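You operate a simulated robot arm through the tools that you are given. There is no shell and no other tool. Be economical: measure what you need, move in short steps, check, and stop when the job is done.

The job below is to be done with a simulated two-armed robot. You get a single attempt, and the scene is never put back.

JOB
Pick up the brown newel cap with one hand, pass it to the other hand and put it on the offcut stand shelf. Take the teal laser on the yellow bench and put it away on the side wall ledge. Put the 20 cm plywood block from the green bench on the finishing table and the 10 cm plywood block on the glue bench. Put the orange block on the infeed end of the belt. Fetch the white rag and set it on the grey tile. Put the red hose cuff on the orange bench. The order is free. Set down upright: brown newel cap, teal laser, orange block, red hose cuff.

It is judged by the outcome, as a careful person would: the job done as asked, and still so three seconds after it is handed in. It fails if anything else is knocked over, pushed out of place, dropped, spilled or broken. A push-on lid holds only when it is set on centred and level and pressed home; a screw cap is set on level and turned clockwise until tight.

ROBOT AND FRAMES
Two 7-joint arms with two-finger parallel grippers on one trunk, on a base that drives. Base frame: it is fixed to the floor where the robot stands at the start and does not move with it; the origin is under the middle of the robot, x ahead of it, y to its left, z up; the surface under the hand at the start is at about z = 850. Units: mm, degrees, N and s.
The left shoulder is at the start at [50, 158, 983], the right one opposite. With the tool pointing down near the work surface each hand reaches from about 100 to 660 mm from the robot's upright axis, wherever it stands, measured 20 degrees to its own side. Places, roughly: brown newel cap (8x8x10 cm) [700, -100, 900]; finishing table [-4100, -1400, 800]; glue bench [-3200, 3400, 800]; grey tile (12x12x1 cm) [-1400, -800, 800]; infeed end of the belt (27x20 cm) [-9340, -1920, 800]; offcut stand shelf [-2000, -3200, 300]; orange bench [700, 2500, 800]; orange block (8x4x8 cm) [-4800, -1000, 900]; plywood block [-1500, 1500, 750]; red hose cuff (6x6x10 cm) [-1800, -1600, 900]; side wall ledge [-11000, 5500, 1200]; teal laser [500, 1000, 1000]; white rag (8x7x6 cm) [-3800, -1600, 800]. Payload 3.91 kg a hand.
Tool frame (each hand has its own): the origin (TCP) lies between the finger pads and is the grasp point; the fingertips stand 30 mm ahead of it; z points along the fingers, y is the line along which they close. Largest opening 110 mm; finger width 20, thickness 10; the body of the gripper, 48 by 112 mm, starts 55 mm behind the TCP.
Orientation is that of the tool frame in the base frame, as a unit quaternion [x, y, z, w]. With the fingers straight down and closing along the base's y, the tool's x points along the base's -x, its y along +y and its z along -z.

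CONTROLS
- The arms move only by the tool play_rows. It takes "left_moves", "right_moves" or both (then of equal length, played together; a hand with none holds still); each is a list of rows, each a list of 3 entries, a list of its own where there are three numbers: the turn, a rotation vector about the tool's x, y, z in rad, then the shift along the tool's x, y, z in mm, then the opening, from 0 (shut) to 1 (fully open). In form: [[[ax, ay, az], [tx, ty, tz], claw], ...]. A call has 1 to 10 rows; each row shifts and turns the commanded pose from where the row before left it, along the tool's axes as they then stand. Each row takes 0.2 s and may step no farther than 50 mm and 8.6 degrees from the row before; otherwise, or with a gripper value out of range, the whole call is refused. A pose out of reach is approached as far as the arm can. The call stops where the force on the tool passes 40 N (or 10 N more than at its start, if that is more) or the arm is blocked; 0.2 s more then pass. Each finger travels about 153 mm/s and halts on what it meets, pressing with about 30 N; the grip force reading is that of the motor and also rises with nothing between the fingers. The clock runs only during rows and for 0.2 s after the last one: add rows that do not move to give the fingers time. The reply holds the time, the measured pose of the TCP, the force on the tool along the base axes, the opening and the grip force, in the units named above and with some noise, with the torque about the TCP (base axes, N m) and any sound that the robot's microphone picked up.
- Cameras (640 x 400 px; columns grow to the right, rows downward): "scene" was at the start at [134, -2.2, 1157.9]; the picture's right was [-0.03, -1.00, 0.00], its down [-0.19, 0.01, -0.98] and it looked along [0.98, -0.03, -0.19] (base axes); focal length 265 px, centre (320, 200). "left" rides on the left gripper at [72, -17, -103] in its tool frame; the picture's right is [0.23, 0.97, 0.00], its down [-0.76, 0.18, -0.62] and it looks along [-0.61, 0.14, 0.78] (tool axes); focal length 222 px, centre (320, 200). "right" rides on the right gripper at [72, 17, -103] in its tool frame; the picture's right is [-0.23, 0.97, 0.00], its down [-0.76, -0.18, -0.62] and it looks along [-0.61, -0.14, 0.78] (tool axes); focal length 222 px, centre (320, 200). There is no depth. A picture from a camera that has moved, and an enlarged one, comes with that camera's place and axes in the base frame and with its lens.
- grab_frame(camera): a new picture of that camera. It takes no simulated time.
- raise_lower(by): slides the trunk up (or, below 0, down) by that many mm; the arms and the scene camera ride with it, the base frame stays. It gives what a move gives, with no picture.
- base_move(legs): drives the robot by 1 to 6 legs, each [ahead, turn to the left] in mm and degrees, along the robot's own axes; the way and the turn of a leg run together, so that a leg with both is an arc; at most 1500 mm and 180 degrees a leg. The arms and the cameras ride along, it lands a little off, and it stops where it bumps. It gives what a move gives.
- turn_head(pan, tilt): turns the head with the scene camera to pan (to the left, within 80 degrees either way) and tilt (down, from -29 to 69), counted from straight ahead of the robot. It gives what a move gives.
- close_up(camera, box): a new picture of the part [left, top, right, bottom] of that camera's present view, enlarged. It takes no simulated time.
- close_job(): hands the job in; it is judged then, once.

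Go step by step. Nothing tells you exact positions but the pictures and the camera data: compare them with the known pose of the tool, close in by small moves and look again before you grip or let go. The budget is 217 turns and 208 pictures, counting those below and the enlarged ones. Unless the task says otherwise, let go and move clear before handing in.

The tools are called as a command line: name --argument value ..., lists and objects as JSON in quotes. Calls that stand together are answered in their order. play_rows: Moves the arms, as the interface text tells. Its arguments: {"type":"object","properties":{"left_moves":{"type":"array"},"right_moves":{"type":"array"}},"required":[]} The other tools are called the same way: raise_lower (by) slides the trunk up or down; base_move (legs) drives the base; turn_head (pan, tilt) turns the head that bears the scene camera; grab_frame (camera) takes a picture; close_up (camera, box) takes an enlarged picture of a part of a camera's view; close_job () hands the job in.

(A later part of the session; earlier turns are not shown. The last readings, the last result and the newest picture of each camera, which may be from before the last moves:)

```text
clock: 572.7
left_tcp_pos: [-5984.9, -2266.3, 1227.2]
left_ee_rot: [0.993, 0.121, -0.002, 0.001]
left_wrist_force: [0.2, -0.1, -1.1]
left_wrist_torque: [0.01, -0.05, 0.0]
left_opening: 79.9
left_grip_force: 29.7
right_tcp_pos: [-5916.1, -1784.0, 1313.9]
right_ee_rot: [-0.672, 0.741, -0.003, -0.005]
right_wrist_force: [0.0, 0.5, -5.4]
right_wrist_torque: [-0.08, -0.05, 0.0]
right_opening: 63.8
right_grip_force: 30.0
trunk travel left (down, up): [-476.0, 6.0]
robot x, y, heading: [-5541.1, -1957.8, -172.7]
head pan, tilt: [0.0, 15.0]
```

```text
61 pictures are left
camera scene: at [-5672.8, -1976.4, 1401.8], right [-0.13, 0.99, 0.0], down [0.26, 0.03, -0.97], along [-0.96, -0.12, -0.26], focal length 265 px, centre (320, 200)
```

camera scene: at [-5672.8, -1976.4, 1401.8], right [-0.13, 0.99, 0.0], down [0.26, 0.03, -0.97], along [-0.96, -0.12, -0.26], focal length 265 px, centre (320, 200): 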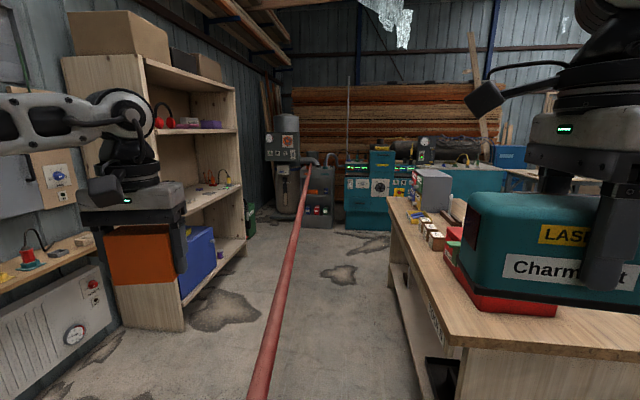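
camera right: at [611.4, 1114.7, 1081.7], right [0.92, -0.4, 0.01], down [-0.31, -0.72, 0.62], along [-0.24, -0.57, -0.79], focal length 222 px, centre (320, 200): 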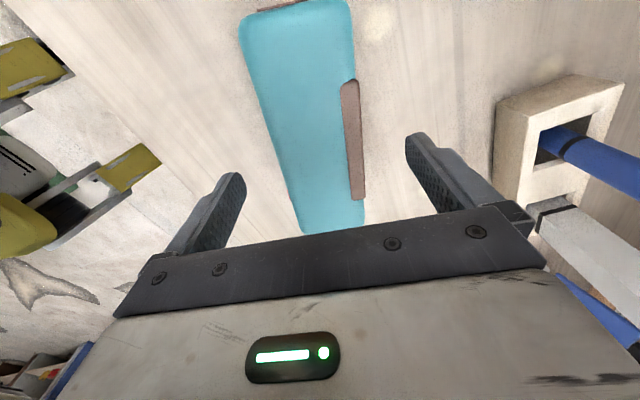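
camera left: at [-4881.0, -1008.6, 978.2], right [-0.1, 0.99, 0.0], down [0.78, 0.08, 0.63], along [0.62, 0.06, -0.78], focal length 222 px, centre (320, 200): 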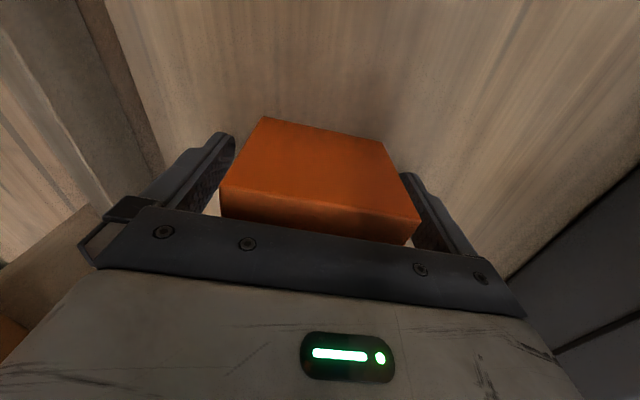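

The hose is at y≈-2097…-2180 here and the bench edge at y≈-1665, so there's a passable lane at y≈-1985 with the hands above both. Proceeding slowly along it.

base_move --legs '[[0, -5.2], [900, 0]]'

grab_frame --camera "scene"

```text
clock: 577.9
left_tcp_pos: [-6907.8, -2253.0, 1227.2]
left_ee_rot: [0.997, 0.074, -0.003, 0.0]
left_wrist_force: [1.5, 0.3, -1.6]
left_wrist_torque: [0.04, 0.0, 0.03]
left_opening: 79.6
left_grip_force: 30.3
right_tcp_pos: [-6793.2, -1778.8, 1313.7]
right_ee_rot: [-0.636, 0.771, -0.003, -0.003]
right_wrist_force: [0.8, -0.5, -4.9]
right_wrist_torque: [-0.05, -0.01, -0.02]
right_opening: 63.9
right_grip_force: 30.1
trunk travel left (down, up): [-476.0, 6.0]
robot x, y, heading: [-6434.5, -1989.9, -178.4]
head pan, tilt: [0.0, 15.0]
```

```text
60 pictures are left
camera scene: at [-6569.9, -1993.6, 1401.9], right [-0.03, 1.0, 0.0], down [0.26, 0.01, -0.97], along [-0.97, -0.03, -0.26], focal length 265 px, centre (320, 200)
```

scene: 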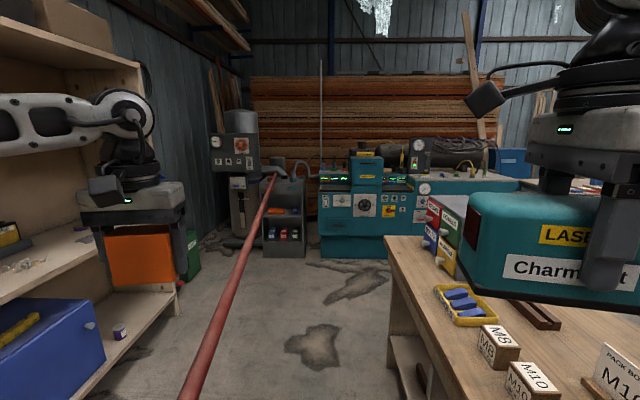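

close_up --camera "scene" --box '[200, 120, 520, 270]'

```text
2.00 times, centred on (360, 195) of scene
camera zoom: at [-6569.9, -1993.6, 1401.9], right [-0.03, 1.0, 0.0], down [0.26, 0.01, -0.97], along [-0.97, -0.03, -0.26], focal length 530 px, centre (240, 210)
```

zoom: 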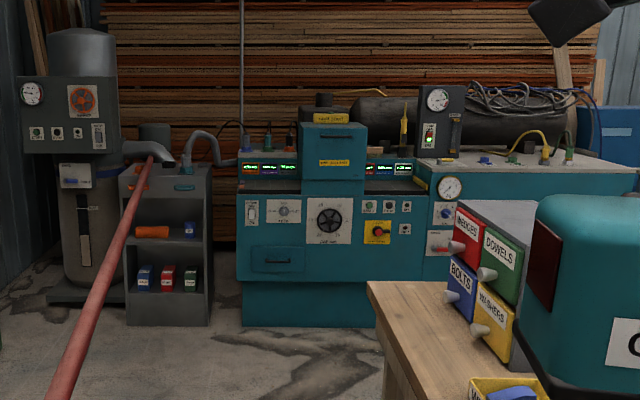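

The belt runs along the front top of the teal machine; its infeed end is at the machine's left side. Driving there.

base_move --legs '[[1500, 0], [300, 0], [0, -50], [420, 0], [0, 50]]'

turn_head --pan 5 --tilt 30

grab_frame --camera "scene"

```text
clock: 593.6
left_tcp_pos: [-8967.8, -2018.5, 1228.0]
left_ee_rot: [0.997, 0.08, -0.002, 0.001]
left_wrist_force: [-0.5, -0.1, -0.9]
left_wrist_torque: [0.03, 0.0, 0.0]
left_opening: 79.6
left_grip_force: 30.0
right_tcp_pos: [-8859.5, -1545.3, 1313.6]
right_ee_rot: [-0.641, 0.767, -0.001, -0.004]
right_wrist_force: [0.2, -0.3, -4.4]
right_wrist_torque: [-0.02, 0.01, 0.01]
right_opening: 64.2
right_grip_force: 30.5
trunk travel left (down, up): [-476.0, 6.0]
robot x, y, heading: [-8499.8, -1749.5, -177.6]
head pan, tilt: [0.0, 15.0]
```

```text
clock: 594.4
left_tcp_pos: [-8968.0, -2019.5, 1227.9]
left_ee_rot: [0.997, 0.08, -0.002, 0.0]
left_wrist_force: [0.2, -0.3, -0.4]
left_wrist_torque: [-0.02, 0.0, 0.02]
left_opening: 79.9
left_grip_force: 30.0
right_tcp_pos: [-8858.1, -1544.8, 1314.6]
right_ee_rot: [-0.641, 0.768, -0.001, -0.004]
right_wrist_force: [-0.2, 1.2, -3.9]
right_wrist_torque: [-0.02, 0.0, 0.0]
right_opening: 63.6
right_grip_force: 29.6
trunk travel left (down, up): [-476.0, 6.0]
robot x, y, heading: [-8504.4, -1749.7, -177.6]
head pan, tilt: [5.0, 30.0]
```

```text
58 pictures are left
camera scene: at [-8628.6, -1763.7, 1377.8], right [-0.13, 0.99, 0.0], down [0.5, 0.06, -0.87], along [-0.86, -0.11, -0.5], focal length 265 px, centre (320, 200)
```

scene: 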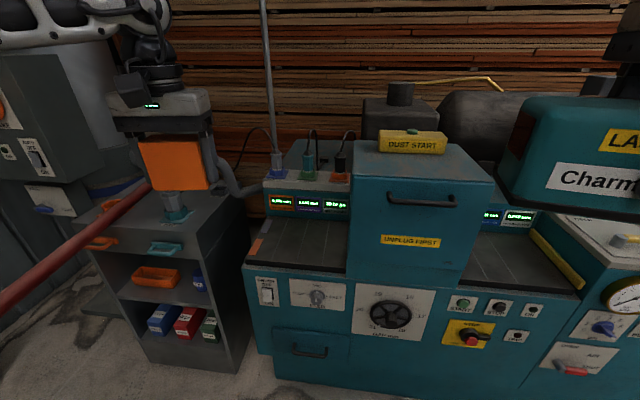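

The infeed belt surface spans x≈-9186…-9440, y≈-2050…-1765, z≈810. I'll retract the laser hand, move into place and lower the trunk a bit.

play_rows --right_moves '[[[0, 0, 0], [0, -37, 0], 0.4], [[0, 0, 0], [0, -37, 0], 0.4], [[0, 0, 0], [0, -37, 0], 0.4]]'

base_move --legs '[[0, -22], [290, 0], [0, 22]]'

raise_lower --by -150

grab_frame --camera "scene"

grab_frame --camera "left"

```text
clock: 595.2
left_tcp_pos: [-8966.8, -2018.7, 1228.0]
left_ee_rot: [0.997, 0.079, -0.002, 0.0]
left_wrist_force: [-0.1, -0.5, -0.2]
left_wrist_torque: [-0.01, -0.02, -0.02]
left_opening: 79.8
left_grip_force: 30.1
right_tcp_pos: [-8748.9, -1563.8, 1315.2]
right_ee_rot: [-0.64, 0.768, -0.002, -0.005]
right_wrist_force: [-0.3, -0.2, -5.0]
right_wrist_torque: [-0.03, 0.03, -0.02]
right_opening: 64.2
right_grip_force: 29.7
trunk travel left (down, up): [-476.0, 6.0]
robot x, y, heading: [-8498.1, -1751.5, -177.7]
head pan, tilt: [5.0, 30.0]
```

```text
clock: 599.5
left_tcp_pos: [-9239.4, -1927.5, 1228.0]
left_ee_rot: [0.996, 0.084, -0.002, 0.0]
left_wrist_force: [0.3, -0.3, -1.6]
left_wrist_torque: [0.0, 0.01, 0.01]
left_opening: 79.4
left_grip_force: 29.6
right_tcp_pos: [-9026.0, -1471.2, 1315.5]
right_ee_rot: [-0.645, 0.764, -0.002, -0.004]
right_wrist_force: [-0.5, -1.2, -5.4]
right_wrist_torque: [-0.02, -0.01, 0.03]
right_opening: 63.9
right_grip_force: 30.3
trunk travel left (down, up): [-476.0, 6.0]
robot x, y, heading: [-8771.1, -1655.0, -177.0]
head pan, tilt: [5.0, 30.0]
```

```text
clock: 601.2
left_tcp_pos: [-9238.1, -1928.6, 1077.9]
left_ee_rot: [0.996, 0.085, -0.003, 0.0]
left_wrist_force: [0.3, 0.2, -0.8]
left_wrist_torque: [-0.01, 0.01, 0.01]
left_opening: 79.3
left_grip_force: 30.3
right_tcp_pos: [-9026.7, -1472.1, 1164.2]
right_ee_rot: [-0.646, 0.764, -0.002, -0.004]
right_wrist_force: [-0.3, -0.1, -5.7]
right_wrist_torque: [0.0, -0.02, 0.0]
right_opening: 63.8
right_grip_force: 30.4
trunk travel left (down, up): [-326.0, 156.0]
robot x, y, heading: [-8771.0, -1654.6, -177.3]
head pan, tilt: [5.0, 30.0]
```

```text
57 pictures are left
camera scene: at [-8902.8, -1669.3, 1227.8], right [-0.14, 0.99, 0.0], down [0.5, 0.07, -0.87], along [-0.86, -0.12, -0.5], focal length 265 px, centre (320, 200)
```

scene: 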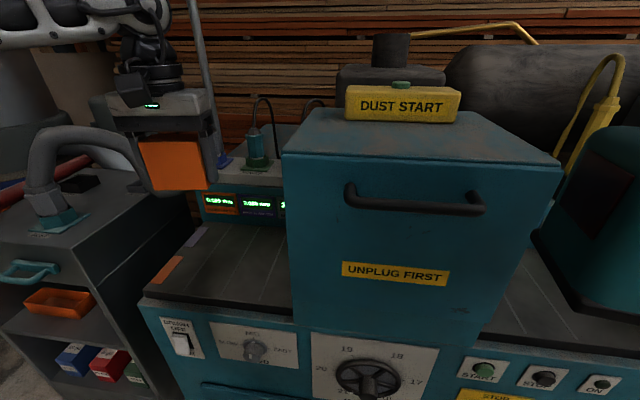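

```text
56 pictures are left
camera left: at [-9169.4, -1898.6, 1180.8], right [0.39, -0.92, 0.0], down [-0.72, -0.3, 0.63], along [-0.58, -0.24, -0.78], focal length 222 px, centre (320, 200)
```

left: 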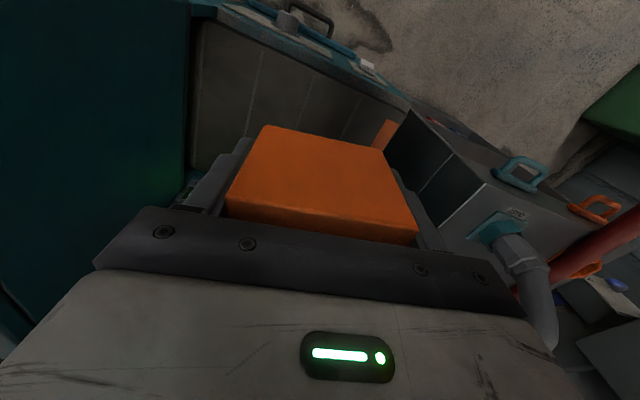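

Belt centre ≈[-9335, -1920]. Driving 65 mm forward, then lowering the block onto it.

base_move --legs '[[65, 0]]'

play_rows --left_moves '[[[0, 0, 0], [0, 0, 40], 0.5], [[0, 0, 0], [-10, 0, 40], 0.5], [[0, 0, 0], [-10, 0, 40], 0.5], [[0, 0, 0], [0, 0, 40], 0.5], [[0, 0, 0], [0, 0, 25], 0.5], [[0, 0, 0], [0, 0, 0], 0.5]]'

grab_frame --camera "scene"

```text
clock: 602.2
left_tcp_pos: [-9302.5, -1930.5, 1077.1]
left_ee_rot: [0.996, 0.084, -0.001, 0.0]
left_wrist_force: [-1.0, 0.2, -1.3]
left_wrist_torque: [0.0, -0.03, 0.03]
left_opening: 79.7
left_grip_force: 29.6
right_tcp_pos: [-9090.4, -1474.5, 1163.4]
right_ee_rot: [-0.644, 0.765, -0.002, -0.004]
right_wrist_force: [0.1, -0.2, -5.6]
right_wrist_torque: [-0.01, -0.02, -0.02]
right_opening: 63.7
right_grip_force: 29.7
trunk travel left (down, up): [-326.0, 156.0]
robot x, y, heading: [-8836.4, -1655.6, -177.2]
head pan, tilt: [5.0, 30.0]
```

```text
clock: 603.6
left_tcp_pos: [-9321.1, -1933.7, 889.1]
left_ee_rot: [0.996, 0.086, -0.002, 0.001]
left_wrist_force: [-1.2, -0.1, -1.1]
left_wrist_torque: [0.0, -0.03, -0.01]
left_opening: 79.9
left_grip_force: 30.0
right_tcp_pos: [-9089.3, -1475.1, 1164.2]
right_ee_rot: [-0.644, 0.765, -0.002, -0.004]
right_wrist_force: [0.8, 0.3, -4.4]
right_wrist_torque: [0.01, 0.01, -0.02]
right_opening: 63.9
right_grip_force: 29.8
trunk travel left (down, up): [-326.0, 156.0]
robot x, y, heading: [-8838.3, -1660.7, -176.9]
head pan, tilt: [5.0, 30.0]
```

```text
55 pictures are left
camera scene: at [-8966.4, -1672.5, 1227.7], right [-0.14, 0.99, 0.0], down [0.5, 0.07, -0.87], along [-0.86, -0.12, -0.5], focal length 265 px, centre (320, 200)
```

scene: 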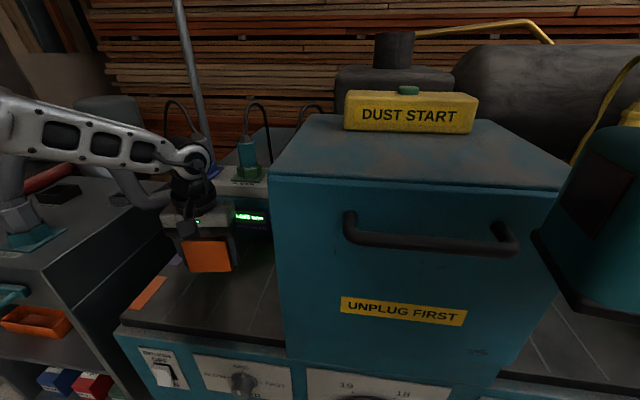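

play_rows --left_moves '[[[0, 0, 0], [0, 0, 12], 0.5], [[0, 0, 0], [0, 0, 8], 0.5], [[0, 0, 0], [0, 0, 6], 0.5], [[0, 0, 0], [0, 0, 4], 0.5], [[0, 0, 0], [0, 0, 3], 0.5], [[0, 0, 0], [0, 0, 0], 0.5]]'

```text
clock: 605.0
left_tcp_pos: [-9322.2, -1934.9, 858.0]
left_ee_rot: [0.996, 0.084, -0.002, 0.0]
left_wrist_force: [-0.4, 0.3, -1.2]
left_wrist_torque: [0.01, -0.02, 0.02]
left_opening: 79.7
left_grip_force: 30.0
right_tcp_pos: [-9090.3, -1474.1, 1165.2]
right_ee_rot: [-0.643, 0.766, -0.002, -0.004]
right_wrist_force: [1.2, 0.2, -4.9]
right_wrist_torque: [-0.05, 0.03, -0.01]
right_opening: 64.0
right_grip_force: 29.8
trunk travel left (down, up): [-326.0, 156.0]
robot x, y, heading: [-8835.0, -1660.2, -177.0]
head pan, tilt: [5.0, 30.0]
```

play_rows --left_moves '[[[0, 0, 0], [0, 0, 5], 0.5], [[0, 0, 0], [0, 0, 5], 0.5], [[0, 0, 0], [0, 0, 4], 0.5], [[0, 0, 0], [0, 0, 4], 0.5], [[0, 0, 0], [0, 0, 0], 0.5]]'

close_up --camera "scene" --box '[110, 180, 310, 340]'

```text
clock: 606.2
left_tcp_pos: [-9324.2, -1933.8, 842.3]
left_ee_rot: [0.996, 0.085, -0.003, 0.001]
left_wrist_force: [-0.6, 0.0, -1.6]
left_wrist_torque: [0.02, 0.02, 0.02]
left_opening: 79.9
left_grip_force: 30.2
right_tcp_pos: [-9090.3, -1474.2, 1165.4]
right_ee_rot: [-0.644, 0.765, -0.003, -0.004]
right_wrist_force: [0.6, -0.7, -5.3]
right_wrist_torque: [-0.02, 0.03, -0.02]
right_opening: 63.8
right_grip_force: 30.6
trunk travel left (down, up): [-326.0, 156.0]
robot x, y, heading: [-8837.2, -1657.7, -177.1]
head pan, tilt: [5.0, 30.0]
```

```text
2.50 times, centred on (210, 260) of scene
camera zoom: at [-8966.4, -1672.5, 1227.7], right [-0.14, 0.99, 0.0], down [0.5, 0.07, -0.87], along [-0.86, -0.12, -0.5], focal length 662 px, centre (595, 50)
```

zoom: 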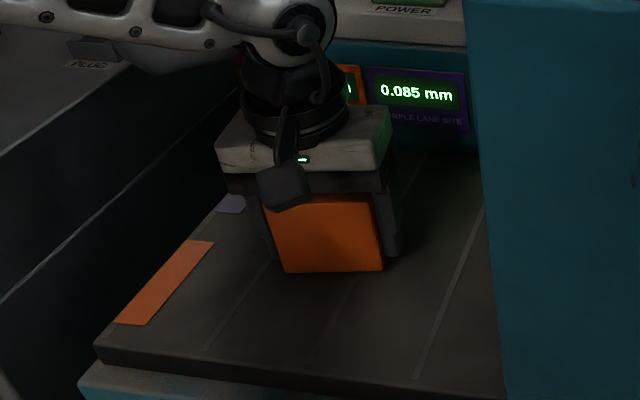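

There are lane marks: the orange strip marks the front lane. I'll shift the block 33 mm toward me so it sits in the orange-marked lane (still on the infeed area) and keep lowering.

play_rows --left_moves '[[[0, 0, 0], [33, -5, 0], 0.5], [[0, 0, 0], [0, 0, 5], 0.5], [[0, 0, 0], [0, 0, 5], 0.5], [[0, 0, 0], [0, 0, 4], 0.5], [[0, 0, 0], [0, 0, 4], 0.5], [[0, 0, 0], [0, 0, 4], 0.5], [[0, 0, 0], [0, 0, 0], 0.5]]'

close_up --camera "scene" --box '[110, 180, 310, 340]'

```text
clock: 607.4
left_tcp_pos: [-9292.7, -1923.9, 829.4]
left_ee_rot: [0.996, 0.085, -0.007, 0.0]
left_wrist_force: [10.5, -2.5, 18.3]
left_wrist_torque: [0.3, -0.22, -0.24]
left_opening: 79.6
left_grip_force: 30.1
right_tcp_pos: [-9087.7, -1474.2, 1164.8]
right_ee_rot: [-0.644, 0.765, -0.002, -0.004]
right_wrist_force: [0.9, 0.0, -4.8]
right_wrist_torque: [-0.07, 0.01, -0.03]
right_opening: 63.8
right_grip_force: 29.8
trunk travel left (down, up): [-326.0, 156.0]
robot x, y, heading: [-8835.9, -1659.9, -177.1]
head pan, tilt: [5.0, 30.0]
stopped in row 5 (left hand): the force on the tool passed its limit at 44 N (the readings are from after the stop); the commanded pose is now the measured one
```

```text
2.50 times, centred on (210, 260) of scene
camera zoom: at [-8964.2, -1672.3, 1227.9], right [-0.14, 0.99, 0.0], down [0.49, 0.07, -0.87], along [-0.86, -0.12, -0.5], focal length 662 px, centre (595, 50)
```

zoom: 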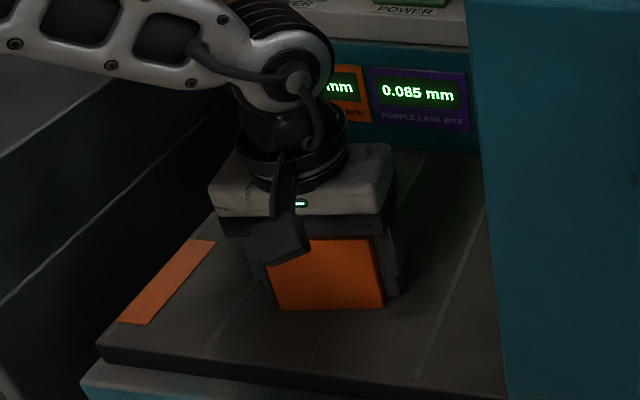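

Contact made. Relieving pressure, releasing and lifting.

play_rows --left_moves '[[[0, 0, 0], [0, 0, -2], 0.5], [[0, 0, 0], [0, 0, 0], 0.5], [[0, 0, 0], [0, 0, 0], 0.9], [[0, 0, 0], [0, 0, 0], 0.95], [[0, 0, 0], [0, 0, -25], 0.95], [[0, 0, 0], [0, 0, -40], 0.95], [[0, 0, 0], [0, 0, -45], 0.95], [[0, 0, 0], [0, 0, -45], 0.95], [[0, 0, 0], [30, 0, -30], 0.95]]'

close_up --camera "scene" --box '[110, 180, 310, 340]'

```text
clock: 609.4
left_tcp_pos: [-9261.3, -1920.4, 1016.5]
left_ee_rot: [0.996, 0.085, -0.006, 0.0]
left_wrist_force: [-0.4, -0.1, 0.0]
left_wrist_torque: [-0.04, 0.03, 0.0]
left_opening: 104.5
left_grip_force: 0.0
right_tcp_pos: [-9088.1, -1473.9, 1165.4]
right_ee_rot: [-0.644, 0.765, -0.002, -0.003]
right_wrist_force: [0.2, 0.5, -5.4]
right_wrist_torque: [-0.02, 0.01, 0.0]
right_opening: 64.0
right_grip_force: 30.3
trunk travel left (down, up): [-326.0, 156.0]
robot x, y, heading: [-8837.3, -1657.5, -177.1]
head pan, tilt: [5.0, 30.0]
```

```text
2.50 times, centred on (210, 260) of scene
camera zoom: at [-8965.7, -1672.6, 1227.8], right [-0.14, 0.99, 0.0], down [0.49, 0.07, -0.87], along [-0.86, -0.12, -0.5], focal length 662 px, centre (595, 50)
```

zoom: 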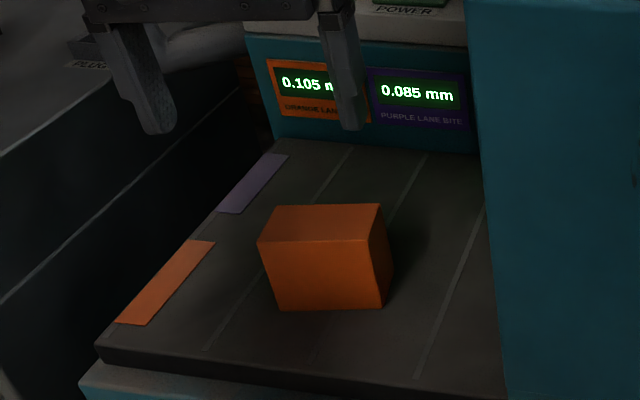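

The orange block stands on the infeed belt. Now the laser: back out and look north for a path to the side wall ledge.

base_move --legs '[[-420, 0], [0, -88]]'

turn_head --pan 5 --tilt 12

grab_frame --camera "scene"

```text
clock: 615.8
left_tcp_pos: [-8693.9, -1220.6, 1015.3]
left_ee_rot: [0.775, -0.632, -0.006, -0.004]
left_wrist_force: [0.6, -0.1, 0.2]
left_wrist_torque: [-0.03, -0.03, 0.02]
left_opening: 104.7
left_grip_force: 0.1
right_tcp_pos: [-8243.6, -1379.7, 1165.4]
right_ee_rot: [0.07, 0.998, 0.001, -0.005]
right_wrist_force: [-0.5, -0.3, -6.1]
right_wrist_torque: [0.02, 0.05, -0.01]
right_opening: 63.9
right_grip_force: 30.0
trunk travel left (down, up): [-326.0, 156.0]
robot x, y, heading: [-8418.8, -1638.4, 94.8]
head pan, tilt: [5.0, 30.0]
```

```text
clock: 616.6
left_tcp_pos: [-8693.8, -1220.7, 1015.7]
left_ee_rot: [0.775, -0.632, -0.005, -0.004]
left_wrist_force: [0.8, 0.0, 0.3]
left_wrist_torque: [-0.02, -0.01, 0.0]
left_opening: 104.4
left_grip_force: 0.0
right_tcp_pos: [-8242.7, -1379.1, 1165.3]
right_ee_rot: [0.069, 0.998, 0.002, -0.004]
right_wrist_force: [-0.2, -0.7, -5.4]
right_wrist_torque: [0.01, 0.0, -0.02]
right_opening: 64.0
right_grip_force: 30.3
trunk travel left (down, up): [-326.0, 156.0]
robot x, y, heading: [-8420.9, -1637.9, 95.0]
head pan, tilt: [5.0, 12.0]
```

```text
51 pictures are left
camera scene: at [-8436.7, -1504.3, 1256.7], right [0.99, 0.17, 0.0], down [0.04, -0.21, -0.98], along [-0.17, 0.96, -0.21], focal length 265 px, centre (320, 200)
```

scene: 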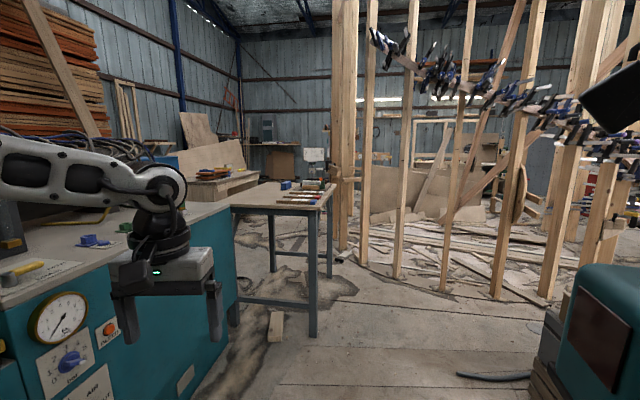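

base_move --legs '[[1100, -5]]'

turn_head --pan 0 --tilt 20

grab_frame --camera "scene"

```text
clock: 622.1
left_tcp_pos: [-8718.9, -126.9, 1015.6]
left_ee_rot: [0.753, -0.658, -0.005, -0.004]
left_wrist_force: [0.2, -0.2, 0.9]
left_wrist_torque: [-0.01, 0.01, -0.01]
left_opening: 104.5
left_grip_force: 0.1
right_tcp_pos: [-8281.1, -314.8, 1164.8]
right_ee_rot: [0.103, 0.995, 0.001, -0.004]
right_wrist_force: [0.0, -0.1, -5.0]
right_wrist_torque: [0.01, 0.03, -0.01]
right_opening: 63.8
right_grip_force: 30.2
trunk travel left (down, up): [-326.0, 156.0]
robot x, y, heading: [-8473.8, -562.7, 90.8]
head pan, tilt: [5.0, 12.0]
```

```text
clock: 622.8
left_tcp_pos: [-8720.2, -125.6, 1015.6]
left_ee_rot: [0.753, -0.658, -0.005, -0.003]
left_wrist_force: [-0.2, 0.2, 0.5]
left_wrist_torque: [-0.03, 0.01, 0.01]
left_opening: 104.5
left_grip_force: 0.1
right_tcp_pos: [-8280.4, -314.7, 1165.1]
right_ee_rot: [0.103, 0.995, 0.002, -0.005]
right_wrist_force: [0.4, -0.1, -5.1]
right_wrist_torque: [0.03, 0.01, 0.0]
right_opening: 63.8
right_grip_force: 29.9
trunk travel left (down, up): [-326.0, 156.0]
robot x, y, heading: [-8469.9, -561.6, 90.6]
head pan, tilt: [0.0, 20.0]
```

```text
50 pictures are left
camera scene: at [-8473.6, -426.5, 1243.8], right [1.0, 0.02, 0.0], down [0.01, -0.34, -0.94], along [-0.02, 0.94, -0.34], focal length 265 px, centre (320, 200)
```

scene: 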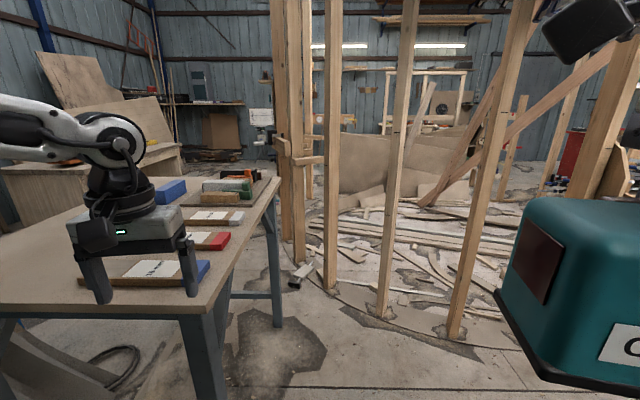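

The stud frame closes off this side, so the ledge must be approached from the north. I'll retrace through the south lane (hands raised) and go around.

raise_lower --by 150

base_move --legs '[[0, 180], [1450, 0], [0, 89]]'

```text
clock: 624.5
left_tcp_pos: [-8719.5, -125.8, 1164.6]
left_ee_rot: [0.753, -0.658, -0.005, -0.004]
left_wrist_force: [-0.2, 0.1, -0.2]
left_wrist_torque: [-0.04, -0.03, -0.01]
left_opening: 104.6
left_grip_force: 0.1
right_tcp_pos: [-8279.1, -314.3, 1313.8]
right_ee_rot: [0.103, 0.995, 0.001, -0.005]
right_wrist_force: [0.5, -0.1, -5.3]
right_wrist_torque: [0.01, 0.01, 0.01]
right_opening: 64.0
right_grip_force: 29.8
trunk travel left (down, up): [-476.0, 6.0]
robot x, y, heading: [-8473.6, -557.1, 90.8]
head pan, tilt: [0.0, 20.0]
```

```text
clock: 642.9
left_tcp_pos: [-8055.0, -1813.8, 1165.0]
left_ee_rot: [-0.044, 0.999, 0.0, 0.005]
left_wrist_force: [0.9, 0.1, 1.0]
left_wrist_torque: [-0.02, 0.0, 0.04]
left_opening: 104.4
left_grip_force: 0.0
right_tcp_pos: [-8262.8, -2241.7, 1315.1]
right_ee_rot: [0.79, 0.613, 0.003, -0.002]
right_wrist_force: [0.1, -0.1, -4.9]
right_wrist_torque: [0.07, -0.03, -0.02]
right_opening: 63.9
right_grip_force: 30.1
trunk travel left (down, up): [-476.0, 6.0]
robot x, y, heading: [-8497.9, -2041.6, -1.8]
head pan, tilt: [0.0, 20.0]
```

base_move --legs '[[0, 3.2], [1300, 0]]'

```text
clock: 650.0
left_tcp_pos: [-6734.2, -1717.1, 1164.6]
left_ee_rot: [-0.088, 0.996, 0.001, 0.007]
left_wrist_force: [0.6, -0.1, -0.3]
left_wrist_torque: [-0.01, 0.01, 0.04]
left_opening: 104.7
left_grip_force: 0.1
right_tcp_pos: [-6902.9, -2163.5, 1314.2]
right_ee_rot: [0.763, 0.646, 0.004, -0.002]
right_wrist_force: [0.0, 0.7, -4.5]
right_wrist_torque: [0.05, 0.03, 0.0]
right_opening: 63.9
right_grip_force: 30.1
trunk travel left (down, up): [-476.0, 6.0]
robot x, y, heading: [-7154.7, -1980.8, 3.3]
head pan, tilt: [0.0, 20.0]
```

base_move --legs '[[0, -3.6], [1290, 0], [0, 95], [1000, 0], [0, -8], [1400, 0]]'

turn_head --pan 10 --tilt 12

grab_frame --camera "scene"

```text
clock: 673.2
left_tcp_pos: [-6169.9, 852.7, 1164.1]
left_ee_rot: [0.744, -0.669, -0.005, -0.004]
left_wrist_force: [-0.4, 0.9, 0.1]
left_wrist_torque: [0.01, 0.0, 0.03]
left_opening: 104.6
left_grip_force: 0.0
right_tcp_pos: [-5735.1, 652.5, 1314.3]
right_ee_rot: [0.115, 0.993, 0.001, -0.005]
right_wrist_force: [0.1, -0.3, -5.2]
right_wrist_torque: [0.0, 0.04, 0.02]
right_opening: 63.9
right_grip_force: 29.9
trunk travel left (down, up): [-476.0, 6.0]
robot x, y, heading: [-5937.4, 411.5, 89.5]
head pan, tilt: [0.0, 20.0]
```

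```text
clock: 673.9
left_tcp_pos: [-6170.2, 852.8, 1165.7]
left_ee_rot: [0.745, -0.667, -0.004, -0.004]
left_wrist_force: [1.7, 0.4, -1.1]
left_wrist_torque: [0.0, 0.0, 0.0]
left_opening: 104.4
left_grip_force: 0.1
right_tcp_pos: [-5736.5, 652.5, 1315.4]
right_ee_rot: [0.116, 0.993, 0.001, -0.004]
right_wrist_force: [0.0, 0.1, -4.4]
right_wrist_torque: [0.02, 0.07, -0.03]
right_opening: 63.5
right_grip_force: 30.0
trunk travel left (down, up): [-476.0, 6.0]
robot x, y, heading: [-5933.9, 414.4, 89.4]
head pan, tilt: [10.0, 12.0]
```

```text
49 pictures are left
camera scene: at [-5948.4, 545.0, 1406.8], right [0.99, 0.16, 0.0], down [0.03, -0.21, -0.98], along [-0.16, 0.96, -0.21], focal length 265 px, centre (320, 200)
```

scene: 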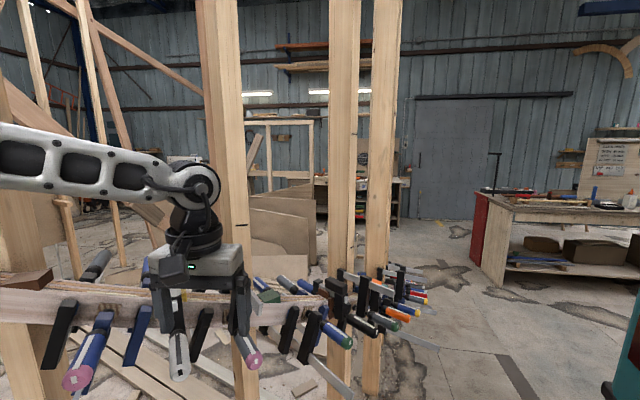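

The left hand is close to the clamp rack on the frame — backing off right away and passing the frame on its east side.

base_move --legs '[[-500, 0], [0, -45], [1100, 0], [0, 46], [1400, 0]]'

turn_head --pan 50 --tilt 12

grab_frame --camera "scene"

```text
clock: 689.0
left_tcp_pos: [-5417.1, 1482.5, 1183.6]
left_ee_rot: [0.749, -0.662, -0.017, -0.024]
left_wrist_force: [0.6, 0.4, 0.1]
left_wrist_torque: [-0.04, 0.07, 0.0]
left_opening: 104.5
left_grip_force: 0.1
right_tcp_pos: [-4969.7, 1278.8, 1339.3]
right_ee_rot: [0.126, 0.991, 0.05, -0.021]
right_wrist_force: [-0.5, 0.2, -5.0]
right_wrist_torque: [-0.02, 0.04, -0.04]
right_opening: 63.6
right_grip_force: 29.8
trunk travel left (down, up): [-476.0, 6.0]
robot x, y, heading: [-5172.8, 1088.8, 85.1]
head pan, tilt: [10.0, 12.0]
stopped in leg 5: the robot was blocked; the commanded pose is now the measured one
```

```text
clock: 690.0
left_tcp_pos: [-5415.7, 1486.7, 1184.6]
left_ee_rot: [0.748, -0.663, -0.018, -0.025]
left_wrist_force: [0.3, 0.0, 0.5]
left_wrist_torque: [0.01, -0.01, 0.01]
left_opening: 104.5
left_grip_force: 0.1
right_tcp_pos: [-4968.5, 1279.5, 1339.3]
right_ee_rot: [0.127, 0.99, 0.053, -0.021]
right_wrist_force: [0.3, 0.1, -4.6]
right_wrist_torque: [-0.02, 0.01, -0.02]
right_opening: 64.1
right_grip_force: 29.9
trunk travel left (down, up): [-476.0, 6.0]
robot x, y, heading: [-5167.6, 1089.4, 85.6]
head pan, tilt: [50.0, 12.0]
```

```text
48 pictures are left
camera scene: at [-5239.0, 1144.0, 1410.5], right [0.7, 0.71, 0.04], down [0.16, -0.1, -0.98], along [-0.7, 0.69, -0.18], focal length 265 px, centre (320, 200)
```

scene: 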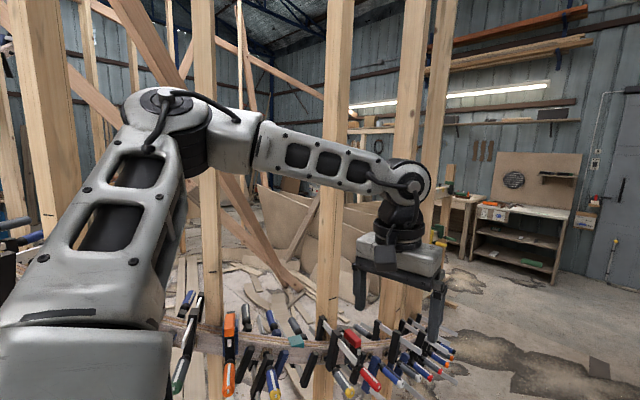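

I've bumped something (robot slightly tilted). Reversing gently and looking at what it is.

base_move --legs '[[-350, 0]]'

turn_head --pan -15 --tilt 35

grab_frame --camera "scene"

```text
clock: 692.4
left_tcp_pos: [-5436.0, 1163.6, 1167.9]
left_ee_rot: [0.751, -0.66, -0.006, -0.006]
left_wrist_force: [-0.5, -0.4, 0.1]
left_wrist_torque: [0.0, -0.02, -0.01]
left_opening: 104.4
left_grip_force: 0.1
right_tcp_pos: [-4988.1, 970.0, 1323.5]
right_ee_rot: [0.121, 0.992, 0.019, -0.018]
right_wrist_force: [-0.7, -0.4, -4.8]
right_wrist_torque: [0.02, 0.04, 0.0]
right_opening: 64.0
right_grip_force: 30.2
trunk travel left (down, up): [-476.0, 6.0]
robot x, y, heading: [-5191.7, 730.2, 86.6]
head pan, tilt: [50.0, 12.0]
```

```text
clock: 693.7
left_tcp_pos: [-5435.1, 1163.3, 1168.1]
left_ee_rot: [0.751, -0.66, -0.006, -0.006]
left_wrist_force: [0.3, -0.2, 0.2]
left_wrist_torque: [0.0, -0.01, -0.02]
left_opening: 104.3
left_grip_force: 0.0
right_tcp_pos: [-4987.6, 970.3, 1322.9]
right_ee_rot: [0.121, 0.992, 0.019, -0.019]
right_wrist_force: [-0.1, -0.2, -5.4]
right_wrist_torque: [-0.01, 0.07, -0.02]
right_opening: 64.1
right_grip_force: 30.0
trunk travel left (down, up): [-476.0, 6.0]
robot x, y, heading: [-5191.5, 730.5, 86.7]
head pan, tilt: [-15.0, 35.0]
```

```text
47 pictures are left
camera scene: at [-5160.2, 852.8, 1369.9], right [0.95, -0.31, 0.0], down [-0.18, -0.54, -0.82], along [0.26, 0.78, -0.57], focal length 265 px, centre (320, 200)
```

scene: 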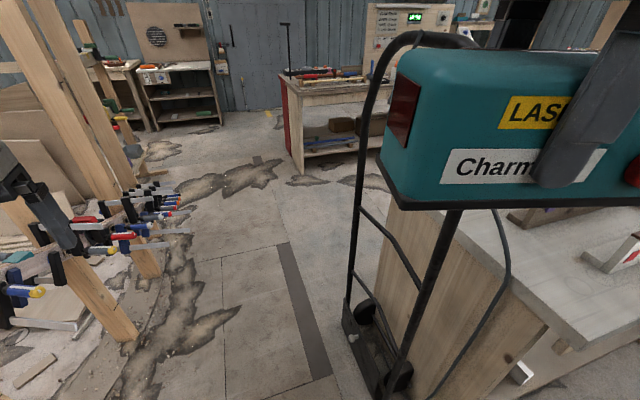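

It was the hand truck's toe plate; it still stands against the table. I'll tuck the laser inward and pass with more clearance, straight north at x≈-5205.

play_rows --right_moves '[[[0, 0, 0], [45, 0, 0], 0.4], [[0, 0, 0], [45, 0, 0], 0.4]]'

base_move --legs '[[0, 4.6], [700, 0]]'

grab_frame --camera "scene"

```text
clock: 694.3
left_tcp_pos: [-5436.5, 1164.1, 1166.9]
left_ee_rot: [0.751, -0.66, -0.004, -0.007]
left_wrist_force: [0.0, 0.6, -0.5]
left_wrist_torque: [-0.04, -0.04, -0.02]
left_opening: 104.6
left_grip_force: 0.2
right_tcp_pos: [-5076.6, 989.3, 1323.2]
right_ee_rot: [0.121, 0.992, 0.019, -0.018]
right_wrist_force: [0.0, 0.5, -5.7]
right_wrist_torque: [0.02, -0.01, -0.01]
right_opening: 64.1
right_grip_force: 30.1
trunk travel left (down, up): [-476.0, 6.0]
robot x, y, heading: [-5192.4, 727.3, 86.6]
head pan, tilt: [-15.0, 35.0]
```

```text
clock: 698.7
left_tcp_pos: [-5506.8, 1848.7, 1166.5]
left_ee_rot: [0.786, -0.619, -0.005, -0.006]
left_wrist_force: [0.1, 0.7, 0.2]
left_wrist_torque: [-0.01, 0.01, -0.02]
left_opening: 104.6
left_grip_force: 0.1
right_tcp_pos: [-5130.4, 1712.7, 1322.2]
right_ee_rot: [0.068, 0.997, 0.018, -0.019]
right_wrist_force: [-0.1, 0.2, -4.8]
right_wrist_torque: [0.0, 0.04, -0.01]
right_opening: 63.8
right_grip_force: 30.3
trunk travel left (down, up): [-476.0, 6.0]
robot x, y, heading: [-5220.1, 1442.2, 92.9]
head pan, tilt: [-15.0, 35.0]
```

```text
46 pictures are left
camera scene: at [-5199.7, 1567.8, 1369.9], right [0.98, -0.21, 0.0], down [-0.12, -0.56, -0.82], along [0.17, 0.8, -0.57], focal length 265 px, centre (320, 200)
```

scene: 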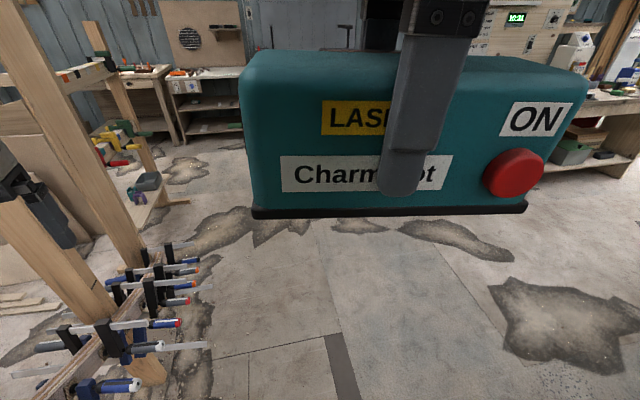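

base_move --legs '[[0, -7], [1400, 0], [0, 70]]'

turn_head --pan 0 --tilt 12

grab_frame --camera "scene"

```text
clock: 709.3
left_tcp_pos: [-5588.5, 2764.8, 1166.8]
left_ee_rot: [0.992, -0.13, -0.007, -0.003]
left_wrist_force: [-0.9, -0.2, 0.3]
left_wrist_torque: [0.0, 0.01, 0.02]
left_opening: 104.6
left_grip_force: 0.1
right_tcp_pos: [-5291.4, 3030.1, 1321.9]
right_ee_rot: [-0.454, 0.891, 0.005, -0.026]
right_wrist_force: [0.7, -0.6, -5.4]
right_wrist_torque: [-0.03, 0.04, 0.02]
right_opening: 63.8
right_grip_force: 29.8
trunk travel left (down, up): [-476.0, 6.0]
robot x, y, heading: [-5093.3, 2824.9, 154.6]
head pan, tilt: [-15.0, 35.0]
```

```text
clock: 710.1
left_tcp_pos: [-5587.0, 2762.9, 1167.9]
left_ee_rot: [0.991, -0.131, -0.007, -0.001]
left_wrist_force: [0.2, -0.6, -0.5]
left_wrist_torque: [0.01, 0.03, 0.03]
left_opening: 104.3
left_grip_force: 0.1
right_tcp_pos: [-5289.0, 3031.7, 1323.7]
right_ee_rot: [-0.454, 0.891, 0.006, -0.026]
right_wrist_force: [0.4, -0.3, -5.2]
right_wrist_torque: [-0.03, 0.02, 0.03]
right_opening: 63.8
right_grip_force: 29.9
trunk travel left (down, up): [-476.0, 6.0]
robot x, y, heading: [-5095.4, 2822.6, 154.2]
head pan, tilt: [0.0, 12.0]
```

```text
45 pictures are left
camera scene: at [-5212.1, 2883.6, 1406.7], right [0.43, 0.9, 0.0], down [0.19, -0.09, -0.98], along [-0.88, 0.42, -0.21], focal length 265 px, centre (320, 200)
```

scene: 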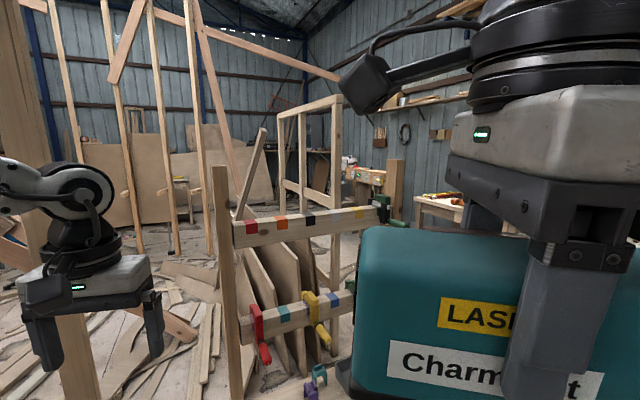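

turn_head --pan -38 --tilt 12

grab_frame --camera "scene"

```text
clock: 711.2
left_tcp_pos: [-5587.5, 2764.8, 1168.0]
left_ee_rot: [0.991, -0.13, -0.007, -0.002]
left_wrist_force: [0.5, 0.6, 0.3]
left_wrist_torque: [-0.01, 0.01, 0.01]
left_opening: 104.5
left_grip_force: 0.0
right_tcp_pos: [-5289.6, 3031.3, 1322.5]
right_ee_rot: [-0.455, 0.89, 0.005, -0.026]
right_wrist_force: [-0.2, 0.5, -5.4]
right_wrist_torque: [-0.01, 0.01, 0.0]
right_opening: 64.0
right_grip_force: 29.8
trunk travel left (down, up): [-476.0, 6.0]
robot x, y, heading: [-5091.8, 2824.6, 154.5]
head pan, tilt: [-38.0, 12.0]
```

```text
44 pictures are left
camera scene: at [-5169.6, 2926.8, 1406.8], right [0.9, 0.45, 0.0], down [0.09, -0.19, -0.98], along [-0.44, 0.88, -0.21], focal length 265 px, centre (320, 200)
```

scene: 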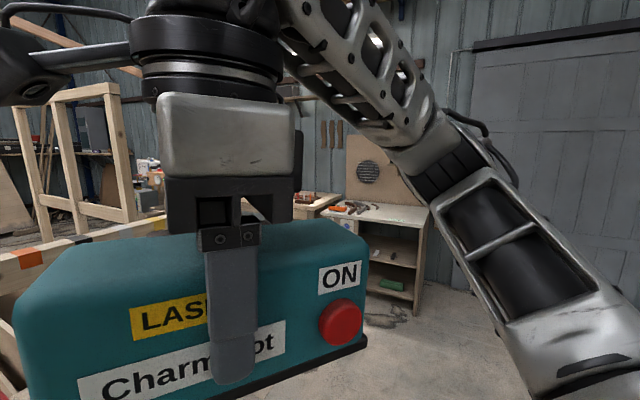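

base_move --legs '[[0, -57], [1150, 0], [0, 82]]'

turn_head --pan 8 --tilt 14

grab_frame --camera "scene"

```text
clock: 723.1
left_tcp_pos: [-5670.8, 3705.5, 1168.1]
left_ee_rot: [0.996, 0.091, -0.008, 0.0]
left_wrist_force: [-0.3, 0.4, -0.2]
left_wrist_torque: [-0.01, -0.04, 0.0]
left_opening: 104.5
left_grip_force: 0.1
right_tcp_pos: [-5514.8, 4074.6, 1323.6]
right_ee_rot: [-0.637, 0.77, 0.0, -0.026]
right_wrist_force: [-0.6, 0.9, -4.7]
right_wrist_torque: [0.01, 0.05, 0.0]
right_opening: 63.9
right_grip_force: 30.0
trunk travel left (down, up): [-476.0, 6.0]
robot x, y, heading: [-5245.3, 3970.8, 179.8]
head pan, tilt: [-38.0, 12.0]
```

```text
clock: 724.2
left_tcp_pos: [-5670.3, 3706.1, 1168.0]
left_ee_rot: [0.996, 0.09, -0.008, 0.0]
left_wrist_force: [-0.2, 0.5, -0.6]
left_wrist_torque: [-0.01, 0.01, -0.01]
left_opening: 104.2
left_grip_force: 0.0
right_tcp_pos: [-5515.5, 4075.0, 1323.0]
right_ee_rot: [-0.637, 0.77, 0.0, -0.027]
right_wrist_force: [0.3, 0.3, -5.6]
right_wrist_torque: [-0.04, 0.02, -0.01]
right_opening: 64.0
right_grip_force: 29.9
trunk travel left (down, up): [-476.0, 6.0]
robot x, y, heading: [-5249.3, 3970.1, 180.0]
head pan, tilt: [8.0, 14.0]
```

```text
43 pictures are left
camera scene: at [-5381.0, 3960.5, 1403.5], right [-0.13, 0.99, 0.0], down [0.24, 0.03, -0.97], along [-0.96, -0.13, -0.24], focal length 265 px, centre (320, 200)
```

scene: 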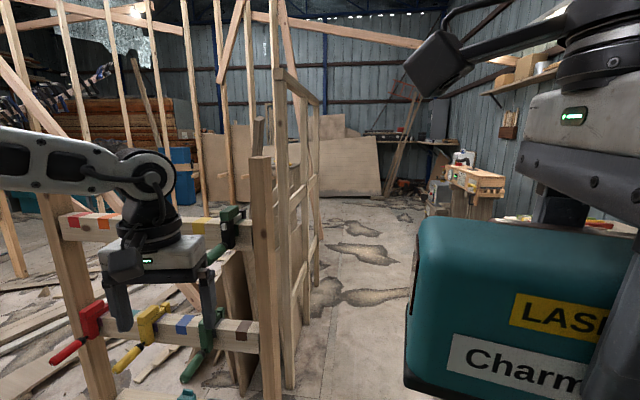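

The aisle to the northwest corner is clear on the right of the panel rack; the ledge is the dark shelf on the far wall. Driving there along y≈4250.

base_move --legs '[[0, -20], [820, 0], [0, 20], [1500, 0], [1200, 0]]'

turn_head --pan -3 --tilt 10

grab_frame --camera "scene"

```text
clock: 743.5
left_tcp_pos: [-9147.4, 3921.6, 1167.6]
left_ee_rot: [0.995, 0.1, -0.008, 0.0]
left_wrist_force: [0.1, -0.1, 0.2]
left_wrist_torque: [0.02, 0.01, 0.03]
left_opening: 104.4
left_grip_force: 0.0
right_tcp_pos: [-8999.6, 4293.6, 1322.5]
right_ee_rot: [-0.644, 0.765, 0.0, -0.026]
right_wrist_force: [-0.2, -0.4, -5.9]
right_wrist_torque: [-0.02, -0.01, 0.01]
right_opening: 64.2
right_grip_force: 30.1
trunk travel left (down, up): [-476.0, 6.0]
robot x, y, heading: [-8730.2, 4196.9, -179.3]
head pan, tilt: [8.0, 14.0]
```

```text
clock: 744.3
left_tcp_pos: [-9148.0, 3921.8, 1167.9]
left_ee_rot: [0.995, 0.1, -0.009, 0.0]
left_wrist_force: [0.2, -0.9, -0.7]
left_wrist_torque: [0.03, -0.03, -0.01]
left_opening: 104.6
left_grip_force: 0.1
right_tcp_pos: [-9000.0, 4292.9, 1322.5]
right_ee_rot: [-0.644, 0.764, 0.0, -0.027]
right_wrist_force: [-0.8, -0.7, -4.8]
right_wrist_torque: [-0.03, 0.02, 0.06]
right_opening: 63.7
right_grip_force: 29.7
trunk travel left (down, up): [-476.0, 6.0]
robot x, y, heading: [-8725.5, 4197.4, -179.2]
head pan, tilt: [-3.0, 10.0]
```

```text
42 pictures are left
camera scene: at [-8863.7, 4199.8, 1410.0], right [0.04, 1.0, 0.0], down [0.17, -0.01, -0.98], along [-0.98, 0.04, -0.17], focal length 265 px, centre (320, 200)
```

scene: 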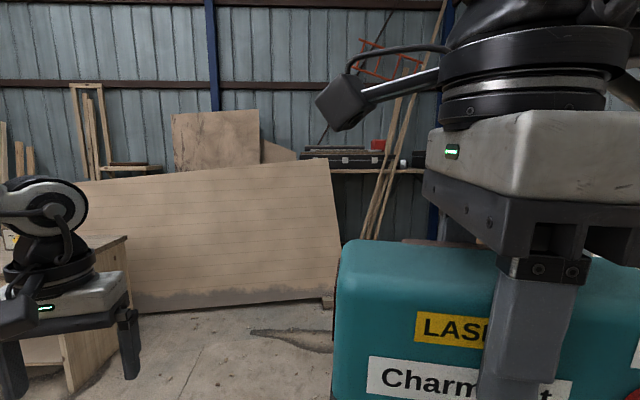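

base_move --legs '[[600, 0], [0, -65]]'

turn_head --pan 30 --tilt 12

grab_frame --camera "scene"

```text
clock: 750.6
left_tcp_pos: [-9754.9, 4456.6, 1167.3]
left_ee_rot: [0.889, -0.457, -0.007, -0.005]
left_wrist_force: [-0.3, 0.0, 0.2]
left_wrist_torque: [-0.01, 0.03, 0.0]
left_opening: 104.3
left_grip_force: 0.1
right_tcp_pos: [-9354.7, 4473.3, 1322.6]
right_ee_rot: [-0.124, 0.992, 0.013, -0.022]
right_wrist_force: [0.8, -0.1, -5.3]
right_wrist_torque: [-0.03, 0.03, 0.01]
right_opening: 63.9
right_grip_force: 30.4
trunk travel left (down, up): [-476.0, 6.0]
robot x, y, heading: [-9331.2, 4190.3, 114.5]
head pan, tilt: [-3.0, 10.0]
```

```text
clock: 751.5
left_tcp_pos: [-9753.7, 4457.0, 1167.7]
left_ee_rot: [0.889, -0.458, -0.008, -0.005]
left_wrist_force: [-0.5, -0.3, 0.6]
left_wrist_torque: [0.01, -0.01, -0.02]
left_opening: 104.4
left_grip_force: 0.1
right_tcp_pos: [-9354.3, 4473.3, 1323.5]
right_ee_rot: [-0.126, 0.992, 0.014, -0.023]
right_wrist_force: [-0.2, 0.3, -5.1]
right_wrist_torque: [0.0, 0.02, 0.0]
right_opening: 63.9
right_grip_force: 30.7
trunk travel left (down, up): [-476.0, 6.0]
robot x, y, heading: [-9334.9, 4181.2, 114.9]
head pan, tilt: [30.0, 12.0]
```

```text
41 pictures are left
camera scene: at [-9425.5, 4279.2, 1406.8], right [0.58, 0.82, 0.0], down [0.17, -0.12, -0.98], along [-0.8, 0.56, -0.21], focal length 265 px, centre (320, 200)
```

scene: 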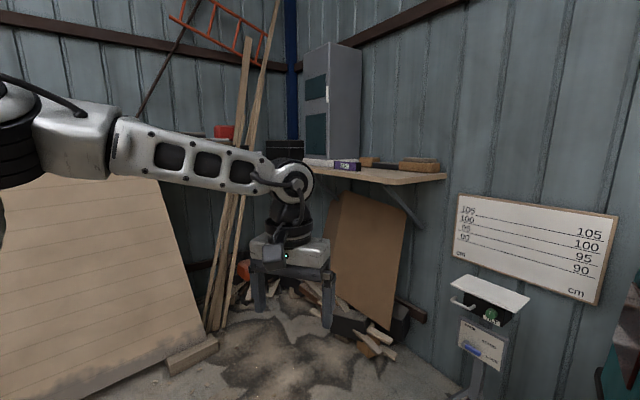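

The ledge is the wooden shelf in the corner, partly occupied. Moving closer for a better measure.

base_move --legs '[[0, 28], [700, 0], [0, -28]]'

turn_head --pan 30 --tilt 12

grab_frame --camera "scene"

```text
clock: 758.2
left_tcp_pos: [-10306.6, 4886.7, 1167.2]
left_ee_rot: [0.887, -0.461, -0.008, -0.005]
left_wrist_force: [0.3, 0.1, 0.3]
left_wrist_torque: [-0.05, 0.04, 0.0]
left_opening: 104.4
left_grip_force: 0.1
right_tcp_pos: [-9906.1, 4900.0, 1322.2]
right_ee_rot: [-0.121, 0.992, 0.014, -0.023]
right_wrist_force: [0.0, 0.0, -5.0]
right_wrist_torque: [-0.01, 0.06, -0.02]
right_opening: 63.8
right_grip_force: 29.6
trunk travel left (down, up): [-476.0, 6.0]
robot x, y, heading: [-9886.1, 4614.2, 114.4]
head pan, tilt: [30.0, 12.0]
```

```text
clock: 758.8
left_tcp_pos: [-10305.5, 4888.1, 1166.4]
left_ee_rot: [0.887, -0.461, -0.007, -0.005]
left_wrist_force: [0.3, -1.0, 0.5]
left_wrist_torque: [0.0, 0.01, 0.01]
left_opening: 104.6
left_grip_force: 0.1
right_tcp_pos: [-9905.6, 4900.0, 1322.9]
right_ee_rot: [-0.12, 0.992, 0.014, -0.021]
right_wrist_force: [-1.0, 1.0, -5.3]
right_wrist_torque: [-0.03, 0.02, -0.01]
right_opening: 64.0
right_grip_force: 29.9
trunk travel left (down, up): [-476.0, 6.0]
robot x, y, heading: [-9890.5, 4614.3, 114.3]
head pan, tilt: [30.0, 12.0]
```

```text
40 pictures are left
camera scene: at [-9978.8, 4706.6, 1406.8], right [0.58, 0.81, 0.0], down [0.17, -0.12, -0.98], along [-0.8, 0.57, -0.21], focal length 265 px, centre (320, 200)
```

scene: 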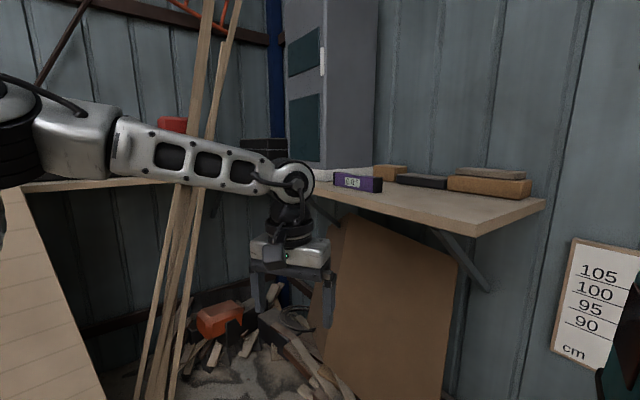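

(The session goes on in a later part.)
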